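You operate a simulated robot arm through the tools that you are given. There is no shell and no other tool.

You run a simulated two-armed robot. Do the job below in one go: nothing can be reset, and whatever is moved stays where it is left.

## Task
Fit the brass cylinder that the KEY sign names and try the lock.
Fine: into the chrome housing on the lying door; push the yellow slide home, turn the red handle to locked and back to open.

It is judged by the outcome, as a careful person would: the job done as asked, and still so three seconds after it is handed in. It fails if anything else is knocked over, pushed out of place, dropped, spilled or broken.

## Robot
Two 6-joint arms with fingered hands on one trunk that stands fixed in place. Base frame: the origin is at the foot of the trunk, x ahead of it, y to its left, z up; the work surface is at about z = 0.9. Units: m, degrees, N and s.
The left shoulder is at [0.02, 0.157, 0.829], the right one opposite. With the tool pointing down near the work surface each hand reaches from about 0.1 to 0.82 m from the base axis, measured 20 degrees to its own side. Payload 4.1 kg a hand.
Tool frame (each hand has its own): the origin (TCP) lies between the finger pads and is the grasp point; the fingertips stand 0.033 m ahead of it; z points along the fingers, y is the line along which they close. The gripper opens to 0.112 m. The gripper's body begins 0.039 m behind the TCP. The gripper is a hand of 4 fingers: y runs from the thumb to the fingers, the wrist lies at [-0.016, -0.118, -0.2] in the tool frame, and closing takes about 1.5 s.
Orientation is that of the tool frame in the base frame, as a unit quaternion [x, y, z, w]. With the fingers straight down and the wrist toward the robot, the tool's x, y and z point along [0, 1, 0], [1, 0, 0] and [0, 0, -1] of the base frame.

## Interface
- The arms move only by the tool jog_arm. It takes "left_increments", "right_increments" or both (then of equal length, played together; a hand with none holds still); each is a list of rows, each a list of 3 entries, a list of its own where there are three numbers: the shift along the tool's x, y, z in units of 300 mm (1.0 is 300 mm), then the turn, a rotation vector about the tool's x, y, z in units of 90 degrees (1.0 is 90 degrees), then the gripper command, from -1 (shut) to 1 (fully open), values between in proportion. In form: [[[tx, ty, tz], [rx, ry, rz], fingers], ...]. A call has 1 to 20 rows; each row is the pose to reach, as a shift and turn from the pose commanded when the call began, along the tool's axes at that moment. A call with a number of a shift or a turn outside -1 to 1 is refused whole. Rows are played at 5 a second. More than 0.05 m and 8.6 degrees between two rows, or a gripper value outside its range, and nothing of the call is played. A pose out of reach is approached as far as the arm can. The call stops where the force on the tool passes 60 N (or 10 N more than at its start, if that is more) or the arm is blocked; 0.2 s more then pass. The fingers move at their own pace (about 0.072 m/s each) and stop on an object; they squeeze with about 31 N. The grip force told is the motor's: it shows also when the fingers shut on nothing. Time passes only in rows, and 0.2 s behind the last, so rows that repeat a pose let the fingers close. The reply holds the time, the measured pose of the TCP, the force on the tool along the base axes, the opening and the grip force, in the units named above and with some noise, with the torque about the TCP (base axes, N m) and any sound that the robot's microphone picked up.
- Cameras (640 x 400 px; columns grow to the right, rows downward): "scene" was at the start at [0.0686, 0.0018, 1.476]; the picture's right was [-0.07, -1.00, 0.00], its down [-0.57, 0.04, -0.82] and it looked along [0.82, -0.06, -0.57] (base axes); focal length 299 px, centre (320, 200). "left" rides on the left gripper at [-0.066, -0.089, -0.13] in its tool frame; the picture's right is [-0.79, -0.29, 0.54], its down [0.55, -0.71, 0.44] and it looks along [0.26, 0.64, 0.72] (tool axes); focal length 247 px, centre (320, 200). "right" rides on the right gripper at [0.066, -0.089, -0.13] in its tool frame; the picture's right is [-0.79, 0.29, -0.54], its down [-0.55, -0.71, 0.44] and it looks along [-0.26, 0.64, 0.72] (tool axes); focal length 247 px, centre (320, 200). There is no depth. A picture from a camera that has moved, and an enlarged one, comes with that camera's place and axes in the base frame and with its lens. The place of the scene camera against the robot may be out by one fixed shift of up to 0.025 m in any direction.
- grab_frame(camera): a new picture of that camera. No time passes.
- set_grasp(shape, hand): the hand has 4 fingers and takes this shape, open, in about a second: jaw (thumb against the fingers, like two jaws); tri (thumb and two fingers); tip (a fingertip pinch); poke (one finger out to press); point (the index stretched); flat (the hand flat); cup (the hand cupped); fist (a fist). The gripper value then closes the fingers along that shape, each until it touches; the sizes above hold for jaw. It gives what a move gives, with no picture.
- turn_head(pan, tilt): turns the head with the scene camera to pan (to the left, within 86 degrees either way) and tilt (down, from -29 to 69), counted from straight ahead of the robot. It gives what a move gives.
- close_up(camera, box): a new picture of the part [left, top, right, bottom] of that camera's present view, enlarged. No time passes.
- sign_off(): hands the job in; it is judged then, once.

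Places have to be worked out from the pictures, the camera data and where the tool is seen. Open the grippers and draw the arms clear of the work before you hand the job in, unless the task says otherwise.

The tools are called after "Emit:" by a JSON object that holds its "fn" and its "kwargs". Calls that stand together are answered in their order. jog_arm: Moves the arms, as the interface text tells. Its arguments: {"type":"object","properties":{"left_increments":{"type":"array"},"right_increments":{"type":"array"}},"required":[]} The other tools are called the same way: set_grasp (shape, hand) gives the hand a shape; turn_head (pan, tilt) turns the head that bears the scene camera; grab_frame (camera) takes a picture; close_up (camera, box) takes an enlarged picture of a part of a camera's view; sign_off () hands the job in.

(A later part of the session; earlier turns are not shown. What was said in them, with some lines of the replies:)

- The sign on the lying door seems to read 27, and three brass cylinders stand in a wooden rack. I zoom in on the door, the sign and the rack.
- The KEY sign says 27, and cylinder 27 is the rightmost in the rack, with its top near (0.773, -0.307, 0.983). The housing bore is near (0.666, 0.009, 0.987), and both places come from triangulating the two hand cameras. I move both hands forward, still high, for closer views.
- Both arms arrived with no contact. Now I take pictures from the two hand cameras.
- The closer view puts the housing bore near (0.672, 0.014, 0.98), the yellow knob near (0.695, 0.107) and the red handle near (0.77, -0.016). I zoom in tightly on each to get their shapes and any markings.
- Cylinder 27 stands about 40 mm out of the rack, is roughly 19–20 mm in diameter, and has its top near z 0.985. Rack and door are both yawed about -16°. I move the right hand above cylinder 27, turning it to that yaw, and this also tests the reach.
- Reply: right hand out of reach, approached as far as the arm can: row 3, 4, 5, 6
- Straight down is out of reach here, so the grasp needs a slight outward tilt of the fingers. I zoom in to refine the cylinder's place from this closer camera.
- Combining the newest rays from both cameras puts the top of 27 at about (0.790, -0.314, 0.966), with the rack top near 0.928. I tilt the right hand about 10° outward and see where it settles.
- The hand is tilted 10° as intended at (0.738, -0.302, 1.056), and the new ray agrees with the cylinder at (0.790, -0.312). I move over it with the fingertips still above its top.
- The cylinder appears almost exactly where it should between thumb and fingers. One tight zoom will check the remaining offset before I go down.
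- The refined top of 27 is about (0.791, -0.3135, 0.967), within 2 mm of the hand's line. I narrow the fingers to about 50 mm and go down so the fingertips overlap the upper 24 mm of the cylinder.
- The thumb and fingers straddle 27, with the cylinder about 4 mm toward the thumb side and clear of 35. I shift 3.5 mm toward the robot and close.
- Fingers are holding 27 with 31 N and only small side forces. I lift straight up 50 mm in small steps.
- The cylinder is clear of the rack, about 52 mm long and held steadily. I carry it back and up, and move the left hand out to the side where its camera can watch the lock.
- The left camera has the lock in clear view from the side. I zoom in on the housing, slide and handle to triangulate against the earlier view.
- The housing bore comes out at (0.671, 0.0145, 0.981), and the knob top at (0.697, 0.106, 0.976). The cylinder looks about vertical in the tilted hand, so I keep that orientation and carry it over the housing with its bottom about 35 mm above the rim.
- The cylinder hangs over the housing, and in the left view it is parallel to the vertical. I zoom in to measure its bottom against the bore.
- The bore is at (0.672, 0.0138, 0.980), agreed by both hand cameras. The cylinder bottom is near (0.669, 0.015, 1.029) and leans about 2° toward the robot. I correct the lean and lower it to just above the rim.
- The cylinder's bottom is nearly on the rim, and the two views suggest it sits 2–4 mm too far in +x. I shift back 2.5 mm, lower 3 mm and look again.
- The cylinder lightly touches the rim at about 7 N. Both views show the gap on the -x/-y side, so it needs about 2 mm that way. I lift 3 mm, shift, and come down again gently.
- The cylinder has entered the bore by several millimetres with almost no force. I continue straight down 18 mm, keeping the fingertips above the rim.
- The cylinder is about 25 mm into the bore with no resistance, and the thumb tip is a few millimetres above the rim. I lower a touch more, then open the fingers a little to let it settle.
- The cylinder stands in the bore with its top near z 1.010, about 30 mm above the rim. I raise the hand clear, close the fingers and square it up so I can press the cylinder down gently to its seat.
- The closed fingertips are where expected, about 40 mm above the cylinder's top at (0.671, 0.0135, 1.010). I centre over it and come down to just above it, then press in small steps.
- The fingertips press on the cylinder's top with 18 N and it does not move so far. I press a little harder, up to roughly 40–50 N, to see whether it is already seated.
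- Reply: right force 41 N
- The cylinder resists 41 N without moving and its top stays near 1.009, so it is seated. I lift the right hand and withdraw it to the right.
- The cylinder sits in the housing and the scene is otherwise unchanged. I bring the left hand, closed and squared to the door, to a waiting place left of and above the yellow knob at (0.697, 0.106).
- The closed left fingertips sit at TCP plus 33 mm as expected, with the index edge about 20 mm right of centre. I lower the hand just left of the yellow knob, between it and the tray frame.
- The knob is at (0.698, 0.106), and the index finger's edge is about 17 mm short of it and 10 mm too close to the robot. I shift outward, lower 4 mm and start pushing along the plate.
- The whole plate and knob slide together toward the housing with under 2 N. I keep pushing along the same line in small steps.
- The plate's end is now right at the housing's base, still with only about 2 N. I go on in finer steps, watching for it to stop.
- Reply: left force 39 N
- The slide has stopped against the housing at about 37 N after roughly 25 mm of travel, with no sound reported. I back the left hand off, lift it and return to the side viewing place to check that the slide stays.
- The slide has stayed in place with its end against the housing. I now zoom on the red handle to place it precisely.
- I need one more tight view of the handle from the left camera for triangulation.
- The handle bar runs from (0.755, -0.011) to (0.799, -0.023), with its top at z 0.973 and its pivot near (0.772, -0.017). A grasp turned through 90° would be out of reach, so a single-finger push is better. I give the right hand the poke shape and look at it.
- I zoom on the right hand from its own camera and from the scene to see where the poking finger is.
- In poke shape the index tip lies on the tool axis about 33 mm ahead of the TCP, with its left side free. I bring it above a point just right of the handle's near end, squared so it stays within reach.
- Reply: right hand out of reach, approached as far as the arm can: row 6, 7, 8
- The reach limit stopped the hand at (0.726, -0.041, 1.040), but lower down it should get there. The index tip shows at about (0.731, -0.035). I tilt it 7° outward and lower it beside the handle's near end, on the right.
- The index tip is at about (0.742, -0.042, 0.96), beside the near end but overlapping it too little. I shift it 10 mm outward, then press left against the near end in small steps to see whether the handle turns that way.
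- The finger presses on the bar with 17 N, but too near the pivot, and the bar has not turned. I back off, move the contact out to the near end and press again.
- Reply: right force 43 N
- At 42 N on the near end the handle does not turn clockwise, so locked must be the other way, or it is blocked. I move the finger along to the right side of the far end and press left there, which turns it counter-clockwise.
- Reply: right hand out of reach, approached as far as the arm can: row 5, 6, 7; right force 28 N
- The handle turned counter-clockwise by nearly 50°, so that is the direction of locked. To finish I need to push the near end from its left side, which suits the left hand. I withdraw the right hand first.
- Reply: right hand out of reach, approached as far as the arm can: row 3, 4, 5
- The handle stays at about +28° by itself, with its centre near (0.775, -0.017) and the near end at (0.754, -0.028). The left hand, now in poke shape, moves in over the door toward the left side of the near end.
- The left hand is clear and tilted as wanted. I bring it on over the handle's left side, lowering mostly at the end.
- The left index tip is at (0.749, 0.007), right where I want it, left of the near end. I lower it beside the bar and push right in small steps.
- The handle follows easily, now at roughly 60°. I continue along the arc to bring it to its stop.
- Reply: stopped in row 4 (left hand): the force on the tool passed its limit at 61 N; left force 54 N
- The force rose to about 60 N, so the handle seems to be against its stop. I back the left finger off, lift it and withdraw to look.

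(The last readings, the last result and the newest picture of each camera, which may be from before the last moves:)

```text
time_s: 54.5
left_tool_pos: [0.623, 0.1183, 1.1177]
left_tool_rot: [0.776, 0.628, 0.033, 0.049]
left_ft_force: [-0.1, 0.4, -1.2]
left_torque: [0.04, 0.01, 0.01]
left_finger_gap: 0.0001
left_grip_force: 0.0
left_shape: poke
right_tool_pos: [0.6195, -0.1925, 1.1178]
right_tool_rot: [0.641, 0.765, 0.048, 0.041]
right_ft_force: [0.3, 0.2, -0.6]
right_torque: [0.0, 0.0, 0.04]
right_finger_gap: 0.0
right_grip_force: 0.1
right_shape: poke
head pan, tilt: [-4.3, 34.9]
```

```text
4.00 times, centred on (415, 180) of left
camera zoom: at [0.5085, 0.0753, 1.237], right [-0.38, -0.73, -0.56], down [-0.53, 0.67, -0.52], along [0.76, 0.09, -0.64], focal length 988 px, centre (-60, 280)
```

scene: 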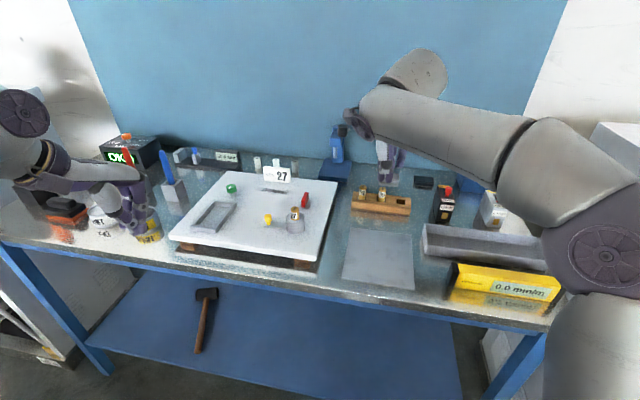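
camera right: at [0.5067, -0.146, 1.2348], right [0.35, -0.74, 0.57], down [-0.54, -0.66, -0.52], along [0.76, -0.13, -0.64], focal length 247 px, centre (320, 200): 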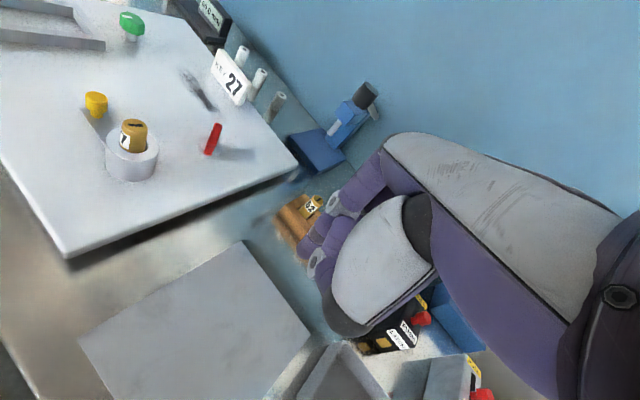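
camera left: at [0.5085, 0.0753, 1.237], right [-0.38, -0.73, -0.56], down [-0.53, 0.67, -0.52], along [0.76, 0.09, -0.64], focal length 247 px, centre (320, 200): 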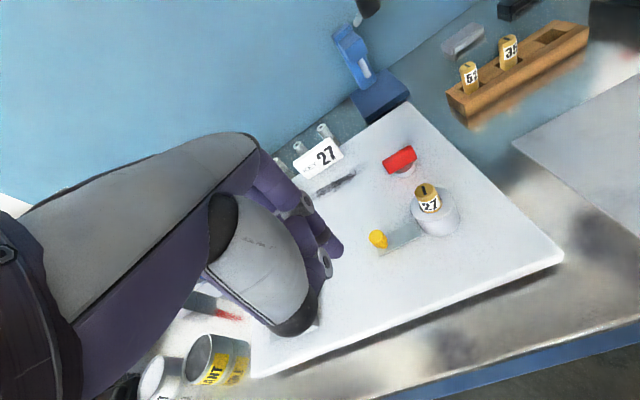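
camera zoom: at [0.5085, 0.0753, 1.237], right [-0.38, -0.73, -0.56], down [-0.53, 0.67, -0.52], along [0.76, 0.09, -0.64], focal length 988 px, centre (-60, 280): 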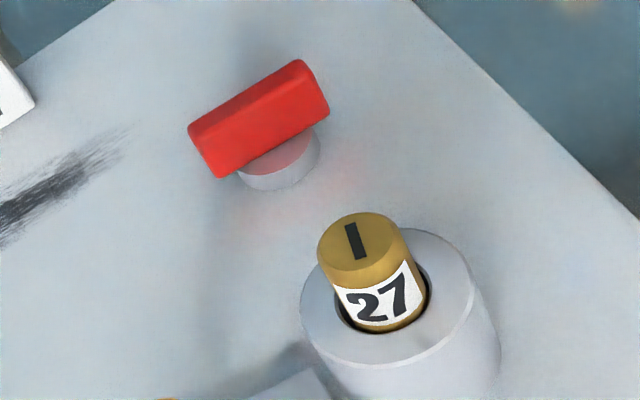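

The handle bar is now at about +77°, a full 90° turn to locked. The door, slide and cylinder look unchanged. Now I bring the left finger back down at the robot side of the handle's left end, to push it back toward open.

Emit:
{"fn": "jog_arm", "kwargs": {"left_increments": [[[-0.055, 0.105, 0.03], [0, 0, 0], 1], [[-0.11, 0.205, 0.075], [0, 0, 0], 1], [[-0.165, 0.3, 0.14], [0, 0, 0], 1], [[-0.215, 0.39, 0.22], [0, 0, 0], 1], [[-0.262, 0.455, 0.318], [0, 0, 0], 1], [[-0.261, 0.448, 0.4], [0, 0, 0], 1], [[-0.26, 0.44, 0.48], [0, 0, 0], 1], [[-0.26, 0.44, 0.48], [0, 0, 0], 1]]}}

Emit:
{"fn": "close_up", "kwargs": {"camera": "left", "box": [280, 150, 440, 290]}}

Emit:
{"fn": "close_up", "kwargs": {"camera": "right", "box": [150, 80, 250, 170]}}

```text
time_s: 56.3
left_tool_pos: [0.752, 0.0091, 0.9926]
left_tool_rot: [0.776, 0.628, 0.033, 0.049]
left_ft_force: [-1.2, -0.1, 0.2]
left_torque: [-0.01, -0.03, -0.04]
left_finger_gap: 0.0003
left_grip_force: 0.1
left_shape: poke
right_tool_pos: [0.6194, -0.1929, 1.1175]
right_tool_rot: [0.641, 0.765, 0.048, 0.04]
right_ft_force: [-0.3, -0.1, -0.2]
right_torque: [-0.02, 0.01, -0.02]
right_finger_gap: 0.0
right_grip_force: 0.0
right_shape: poke
head pan, tilt: [-4.3, 34.9]
```

```text
2.86 times, centred on (360, 220) of left
camera zoom: at [0.6377, -0.0334, 1.111], right [-0.38, -0.73, -0.56], down [-0.53, 0.67, -0.52], along [0.76, 0.09, -0.64], focal length 706 px, centre (206, 143)
```

zoom: 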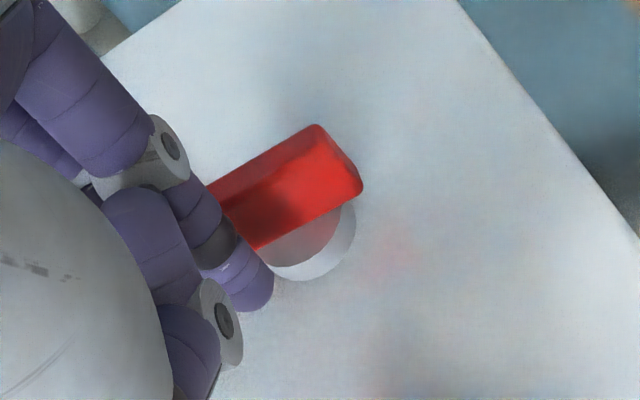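

```text
4.44 times, centred on (200, 125) of right
camera zoom: at [0.5065, -0.146, 1.2349], right [0.35, -0.74, 0.57], down [-0.54, -0.66, -0.52], along [0.76, -0.13, -0.64], focal length 1098 px, centre (853, 533)
```

zoom: 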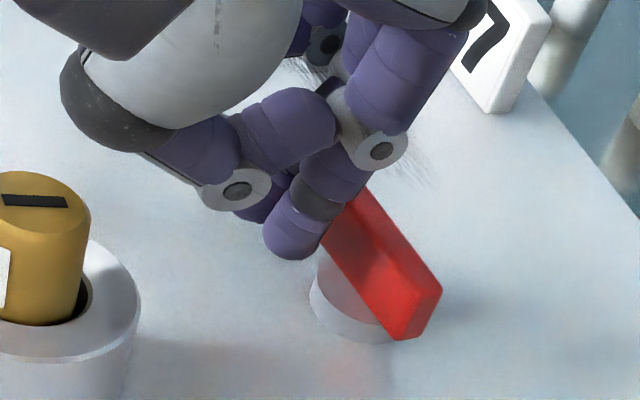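

The finger stands just on the robot side of the handle's left end, not touching yet. I push it forward in small steps to turn the handle clockwise.

Emit:
{"fn": "jog_arm", "kwargs": {"left_increments": [[[0.006, 0.026, 0.003], [0, 0, 0], 1], [[0.013, 0.045, 0.005], [0, 0, 0], 1], [[0.02, 0.063, 0.007], [0, 0, 0], 1], [[0.025, 0.083, 0.01], [0, 0, 0], 1], [[0.025, 0.1, 0.012], [0, 0, 0], 1]]}}

Emit:
{"fn": "close_up", "kwargs": {"camera": "left", "box": [280, 150, 440, 290]}}

Emit:
{"fn": "close_up", "kwargs": {"camera": "right", "box": [150, 80, 250, 170]}}

```text
time_s: 57.5
left_tool_pos: [0.7706, 0.0118, 0.9891]
left_tool_rot: [0.776, 0.628, 0.033, 0.05]
left_ft_force: [-2.0, 1.6, 0.9]
left_torque: [0.03, 0.0, 0.01]
left_finger_gap: 0.0
left_grip_force: 0.1
left_shape: poke
left hand out of reach, approached as far as the arm can: row 4, 5
right_tool_pos: [0.6203, -0.1925, 1.1186]
right_tool_rot: [0.641, 0.765, 0.048, 0.04]
right_ft_force: [0.6, 0.9, -0.3]
right_torque: [0.04, -0.01, -0.01]
right_finger_gap: 0.0
right_grip_force: 0.0
right_shape: poke
head pan, tilt: [-4.3, 34.9]
```

```text
2.86 times, centred on (360, 220) of left
camera zoom: at [0.6566, -0.0305, 1.1086], right [-0.38, -0.73, -0.56], down [-0.53, 0.67, -0.52], along [0.76, 0.09, -0.64], focal length 706 px, centre (206, 143)
```

zoom: 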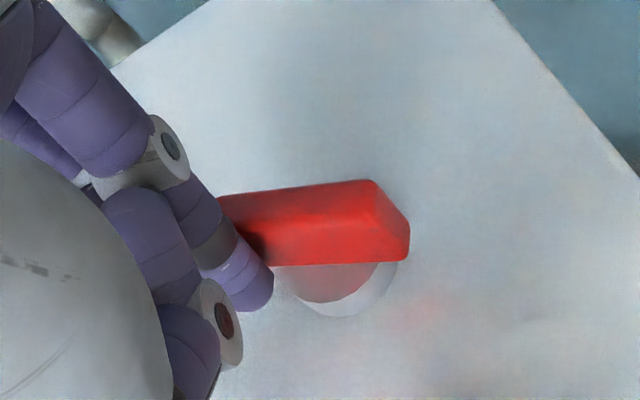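

```text
4.44 times, centred on (200, 125) of right
camera zoom: at [0.5065, -0.1459, 1.2349], right [0.35, -0.74, 0.57], down [-0.54, -0.66, -0.52], along [0.76, -0.13, -0.63], focal length 1098 px, centre (853, 533)
```

zoom: 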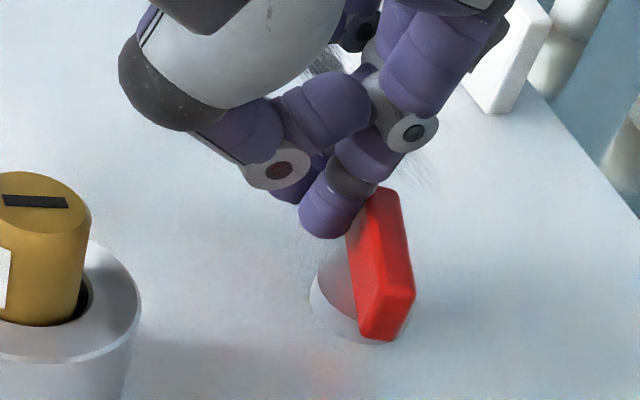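

The handle has come back to about 50°, and the left arm is at its reach limit. Tilting the hand a little more outward gives extra reach, so I tilt 6° and push on.

Emit:
{"fn": "jog_arm", "kwargs": {"left_increments": [[[0, 0, 0], [-0.033, 0, 0], 1], [[0, 0, 0], [-0.067, 0, 0], 1], [[0.003, 0.016, 0.002], [-0.067, 0, 0], 1], [[0.004, 0.032, 0.004], [-0.067, 0, 0], 1], [[0.002, 0.045, 0.006], [-0.067, 0, 0], 1]]}}

Emit:
{"fn": "close_up", "kwargs": {"camera": "left", "box": [280, 150, 440, 290]}}

Emit:
{"fn": "close_up", "kwargs": {"camera": "right", "box": [110, 60, 270, 190]}}

```text
time_s: 58.7
left_tool_pos: [0.7823, 0.0085, 0.9898]
left_tool_rot: [0.773, 0.625, 0.064, 0.091]
left_ft_force: [-0.8, 2.0, -0.7]
left_torque: [0.02, 0.0, 0.07]
left_finger_gap: 0.0001
left_grip_force: 0.0
left_shape: poke
right_tool_pos: [0.6201, -0.1933, 1.1172]
right_tool_rot: [0.641, 0.765, 0.048, 0.04]
right_ft_force: [1.3, -0.2, 0.2]
right_torque: [0.02, 0.01, -0.01]
right_finger_gap: 0.0
right_grip_force: 0.1
right_shape: poke
head pan, tilt: [-4.3, 34.9]
```

```text
2.86 times, centred on (360, 220) of left
camera zoom: at [0.6576, -0.0306, 1.097], right [-0.32, -0.75, -0.58], down [-0.47, 0.66, -0.59], along [0.82, 0.08, -0.56], focal length 706 px, centre (206, 143)
```

zoom: 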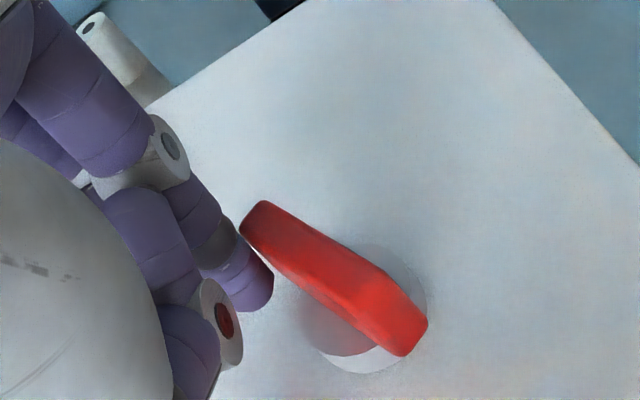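

```text
3.08 times, centred on (190, 125) of right
camera zoom: at [0.5065, -0.1459, 1.2349], right [0.35, -0.74, 0.57], down [-0.54, -0.66, -0.52], along [0.76, -0.13, -0.63], focal length 760 px, centre (720, 431)
```

zoom: 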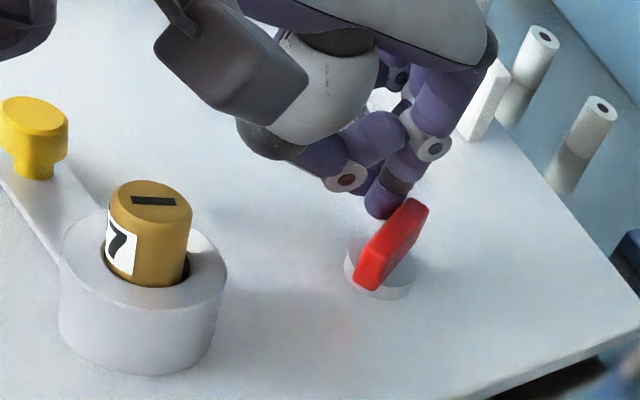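

The handle is back to about 10°. I now push its far end to the right to bring it to the open stop.

Emit:
{"fn": "jog_arm", "kwargs": {"left_increments": [[[-0.015, 0.01, 0.002], [0, 0, 0], 1], [[-0.03, 0.02, 0.005], [0, 0, 0], 1], [[-0.042, 0.025, 0.006], [0, 0, 0], 1], [[-0.052, 0.027, 0.007], [0, 0, 0], 1]]}}

Emit:
{"fn": "close_up", "kwargs": {"camera": "left", "box": [280, 150, 440, 290]}}

Emit:
{"fn": "close_up", "kwargs": {"camera": "right", "box": [110, 60, 270, 190]}}

```text
time_s: 59.7
left_tool_pos: [0.7898, -0.0029, 0.9891]
left_tool_rot: [0.771, 0.627, 0.066, 0.089]
left_ft_force: [-2.9, 19.8, 0.6]
left_torque: [0.28, 0.02, 0.03]
left_finger_gap: 0.0
left_grip_force: 0.0
left_shape: poke
right_tool_pos: [0.6211, -0.1911, 1.1186]
right_tool_rot: [0.64, 0.766, 0.048, 0.04]
right_ft_force: [-0.4, -0.6, 0.0]
right_torque: [0.01, 0.0, 0.01]
right_finger_gap: 0.0
right_grip_force: 0.1
right_shape: poke
head pan, tilt: [-4.3, 34.9]
```

```text
2.86 times, centred on (360, 220) of left
camera zoom: at [0.6633, -0.0438, 1.0968], right [-0.32, -0.75, -0.58], down [-0.47, 0.66, -0.59], along [0.82, 0.09, -0.56], focal length 706 px, centre (206, 143)
```

zoom: 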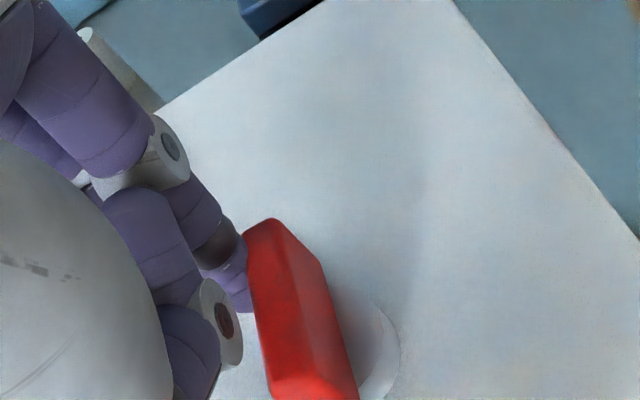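

```text
3.08 times, centred on (190, 125) of right
camera zoom: at [0.5066, -0.1446, 1.235], right [0.35, -0.74, 0.57], down [-0.54, -0.66, -0.52], along [0.76, -0.12, -0.63], focal length 760 px, centre (720, 431)
```

zoom: 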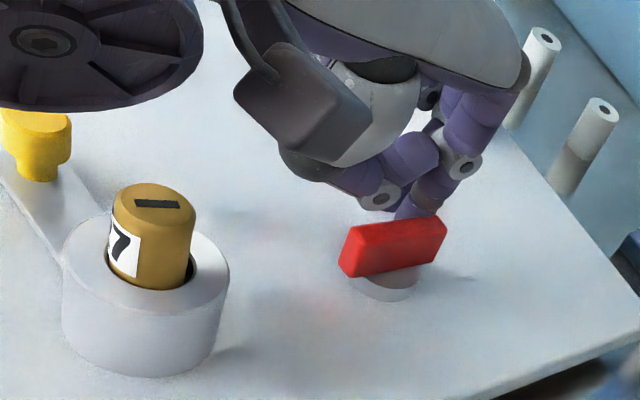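

A 20 N resistance shows that the handle is on its open stop, back in the original direction. I retreat the left hand and check.

Emit:
{"fn": "jog_arm", "kwargs": {"left_increments": [[[0.042, -0.042, -0.01], [0, 0, 0], 1], [[0.06, -0.13, -0.03], [0, 0, 0], 1], [[0.07, -0.12, -0.14], [0, 0, 0], 1], [[0.08, -0.12, -0.26], [0, 0, 0], 1], [[0.13, -0.2, -0.38], [0, 0, 0], 1], [[0.19, -0.31, -0.47], [0, 0, 0], 1], [[0.26, -0.43, -0.54], [0, 0, 0], 1], [[0.3, -0.53, -0.6], [0, 0, 0], 1], [[0.326, -0.598, -0.622], [0, 0, 0], 1]]}}

Emit:
{"fn": "close_up", "kwargs": {"camera": "scene", "box": [240, 170, 330, 240]}}

Emit:
{"fn": "close_up", "kwargs": {"camera": "right", "box": [80, 60, 270, 190]}}

Emit:
{"fn": "grab_frame", "kwargs": {"camera": "scene"}}

```text
time_s: 61.7
left_tool_pos: [0.5972, 0.134, 1.1294]
left_tool_rot: [0.772, 0.626, 0.065, 0.09]
left_ft_force: [0.8, 1.1, -0.6]
left_torque: [-0.03, 0.03, 0.01]
left_finger_gap: 0.0
left_grip_force: 0.0
left_shape: poke
right_tool_pos: [0.6207, -0.1913, 1.1185]
right_tool_rot: [0.641, 0.765, 0.047, 0.041]
right_ft_force: [-0.3, -0.1, 0.1]
right_torque: [0.01, 0.05, 0.03]
right_finger_gap: 0.0
right_grip_force: 0.0
right_shape: poke
head pan, tilt: [-4.3, 34.9]
```

```text
5.71 times, centred on (285, 205) of scene
camera zoom: at [0.0689, 0.0016, 1.476], right [-0.07, -1.0, 0.0], down [-0.57, 0.04, -0.82], along [0.82, -0.06, -0.57], focal length 1707 px, centre (520, 171)
```

zoom: 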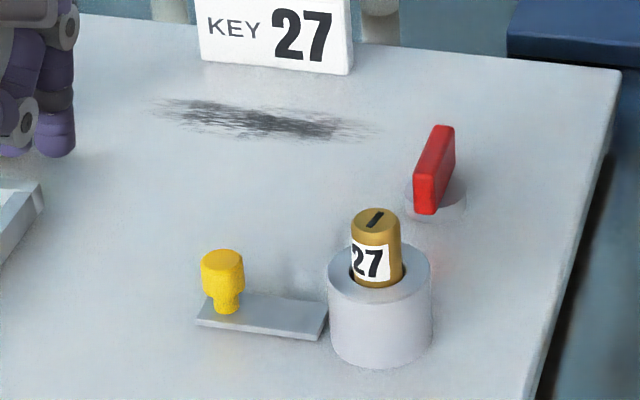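

```text
3.08 times, centred on (175, 125) of right
camera zoom: at [0.5068, -0.1462, 1.2347], right [0.35, -0.74, 0.57], down [-0.54, -0.66, -0.52], along [0.76, -0.13, -0.64], focal length 760 px, centre (766, 431)
```

zoom: 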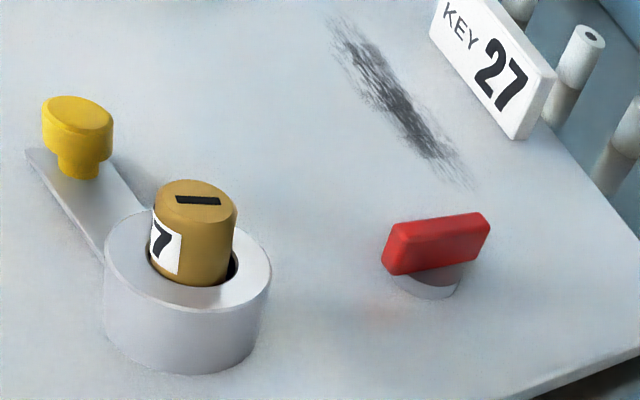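

```text
taken
```

scene: 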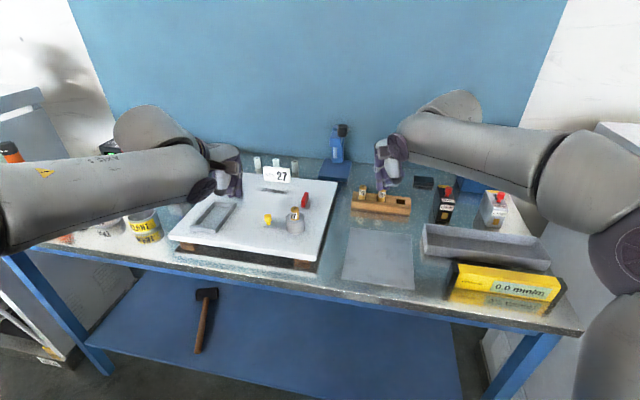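

The handle sits exactly where it started, at open, and the slide and cylinder are unchanged. I take a close look at the joint between slide and housing to be sure the slide is fully home.

Emit:
{"fn": "close_up", "kwargs": {"camera": "scene", "box": [265, 205, 305, 235]}}

Emit:
{"fn": "close_up", "kwargs": {"camera": "left", "box": [350, 170, 470, 260]}}

Emit:
{"fn": "close_up", "kwargs": {"camera": "right", "box": [80, 80, 170, 190]}}

```text
13.33 times, centred on (285, 220) of scene
camera zoom: at [0.0689, 0.0016, 1.476], right [-0.07, -1.0, 0.0], down [-0.57, 0.04, -0.82], along [0.82, -0.06, -0.57], focal length 3982 px, centre (787, -67)
```

zoom: 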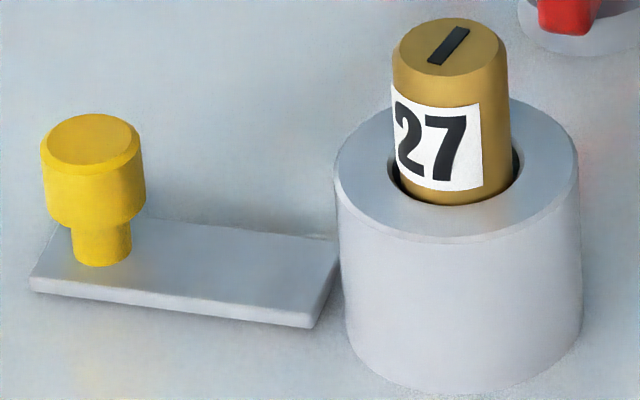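

```text
4.44 times, centred on (410, 215) of left
camera zoom: at [0.4707, 0.0945, 1.2374], right [-0.32, -0.75, -0.58], down [-0.47, 0.66, -0.59], along [0.82, 0.08, -0.56], focal length 1098 px, centre (-80, 133)
```

zoom: 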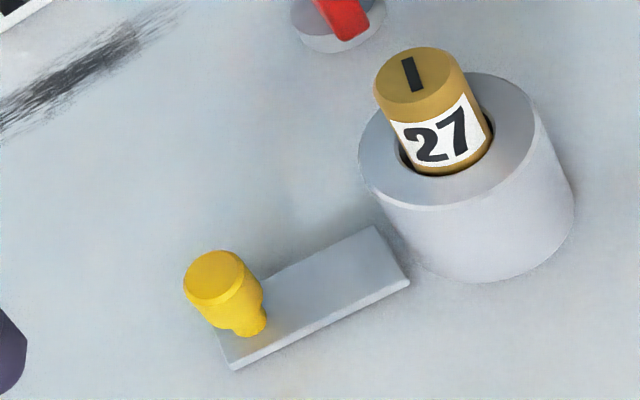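

```text
3.64 times, centred on (125, 135) of right
camera zoom: at [0.5068, -0.1462, 1.2347], right [0.35, -0.74, 0.57], down [-0.54, -0.66, -0.52], along [0.76, -0.13, -0.64], focal length 898 px, centre (1029, 436)
```

zoom: 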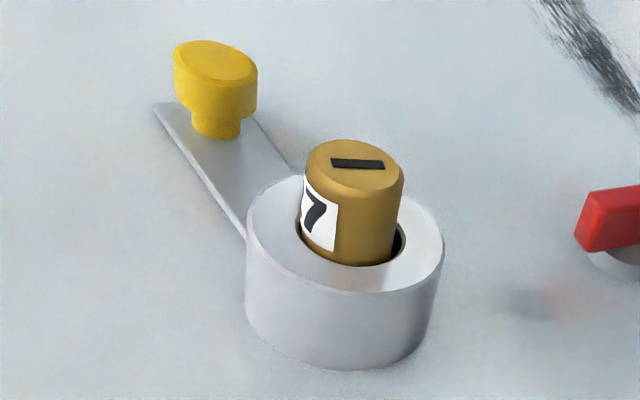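

The slide sits where it met its hard stop, the force having acted on the knob itself, and the lock was tried both ways. I draw both arms back and up, clear of the work.

Emit:
{"fn": "jog_arm", "kwargs": {"left_increments": [[[0.01, -0.083, -0.078], [0, 0, 0], 1], [[0.02, -0.167, -0.156], [0, 0, 0], 1], [[0.03, -0.25, -0.234], [0, 0, 0], 1], [[0.041, -0.333, -0.313], [0, 0, 0], 1], [[0.051, -0.416, -0.391], [0, 0, 0], 1], [[0.061, -0.5, -0.469], [0, 0, 0], 1], [[0.071, -0.583, -0.547], [0, 0, 0], 1]], "right_increments": [[[-0.023, -0.079, -0.059], [0, 0, 0], 1], [[-0.045, -0.159, -0.118], [0, 0, 0], 1], [[-0.068, -0.238, -0.177], [0, 0, 0], 1], [[-0.09, -0.317, -0.237], [0, 0, 0], 1], [[-0.113, -0.396, -0.296], [0, 0, 0], 1], [[-0.135, -0.476, -0.355], [0, 0, 0], 1], [[-0.158, -0.555, -0.414], [0, 0, 0], 1]]}}

Emit:
{"fn": "set_grasp", "kwargs": {"shape": "jaw", "hand": "left"}}

Emit:
{"fn": "set_grasp", "kwargs": {"shape": "jaw", "hand": "right"}}

Emit:
{"fn": "grab_frame", "kwargs": {"camera": "scene"}}

Emit:
{"fn": "close_up", "kwargs": {"camera": "scene", "box": [240, 170, 330, 240]}}

```text
time_s: 63.3
left_tool_pos: [0.4009, 0.1991, 1.2532]
left_tool_rot: [0.772, 0.625, 0.065, 0.089]
left_ft_force: [0.7, 0.9, -0.8]
left_torque: [0.04, 0.01, -0.01]
left_finger_gap: 0.0
left_grip_force: 0.0
left_shape: poke
right_tool_pos: [0.45, -0.2701, 1.2211]
right_tool_rot: [0.641, 0.765, 0.048, 0.04]
right_ft_force: [-0.2, -0.2, -0.1]
right_torque: [-0.01, 0.02, 0.03]
right_finger_gap: 0.0
right_grip_force: 0.1
right_shape: poke
head pan, tilt: [-4.3, 34.9]
```

```text
time_s: 64.2
left_tool_pos: [0.4003, 0.1997, 1.2535]
left_tool_rot: [0.773, 0.625, 0.066, 0.089]
left_ft_force: [0.7, -0.6, -0.2]
left_torque: [0.0, 0.0, 0.01]
left_finger_gap: 0.1118
left_grip_force: 0.0
left_shape: jaw
right_tool_pos: [0.4498, -0.2705, 1.2205]
right_tool_rot: [0.641, 0.765, 0.047, 0.041]
right_ft_force: [0.1, 0.6, 0.9]
right_torque: [0.01, 0.0, 0.02]
right_finger_gap: 0.0002
right_grip_force: 0.0
right_shape: poke
head pan, tilt: [-4.3, 34.9]
```

```text
time_s: 65.1
left_tool_pos: [0.4, 0.1998, 1.2526]
left_tool_rot: [0.772, 0.626, 0.065, 0.089]
left_ft_force: [-1.3, 0.4, -0.4]
left_torque: [0.03, 0.03, -0.01]
left_finger_gap: 0.1119
left_grip_force: 0.1
left_shape: jaw
right_tool_pos: [0.4493, -0.27, 1.2186]
right_tool_rot: [0.641, 0.765, 0.048, 0.04]
right_ft_force: [-0.1, -0.1, 0.3]
right_torque: [-0.03, -0.02, 0.02]
right_finger_gap: 0.1118
right_grip_force: 0.0
right_shape: jaw
head pan, tilt: [-4.3, 34.9]
```

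```text
taken
```

scene: 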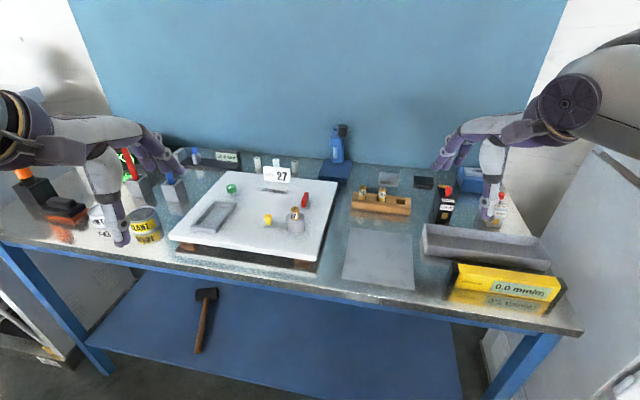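

```text
5.71 times, centred on (285, 205) of scene
camera zoom: at [0.0686, 0.0018, 1.476], right [-0.07, -1.0, 0.0], down [-0.57, 0.04, -0.82], along [0.82, -0.06, -0.57], focal length 1707 px, centre (520, 171)
```

zoom: 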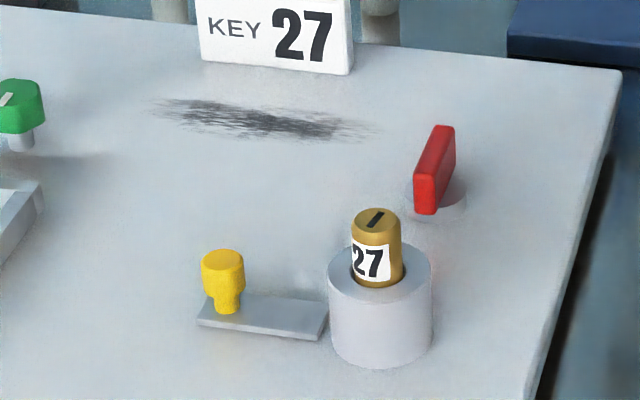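

Cylinder 27 is seated in the chrome housing, the slide is at its stop, and the handle went to locked and is back at open. The door, sign, rack and other items are undisturbed, and both hands are open and clear. I hand the job in.

Emit:
{"fn": "sign_off", "kwargs": {}}

```text
The job is handed in.
```

The lock is fitted and tried. Brass cylinder 27, the one the KEY sign names, is in the chrome housing.

- **Cylinder:** it sits in the bore with its top about 28 mm above the rim. It did not move when I pressed down with about 41 N, so I take it as fully seated. It turned roughly 15–20° from how it stood in the rack; the bore is plain and round, so I left it.
- **Yellow slide:** it moved about 20 mm toward the housing and came to a hard stop at about 37 N. Its end looks up to about 6 mm short of the housing wall, and I heard no click. I judged it home because it stopped firmly and the handle then turned.
- **Red handle:** it turned about 90° counter-clockwise to its stop, which I took as locked, and is now back at its starting position, open.

Nothing else looks moved in the final picture. Both hands are open and clear of the work.
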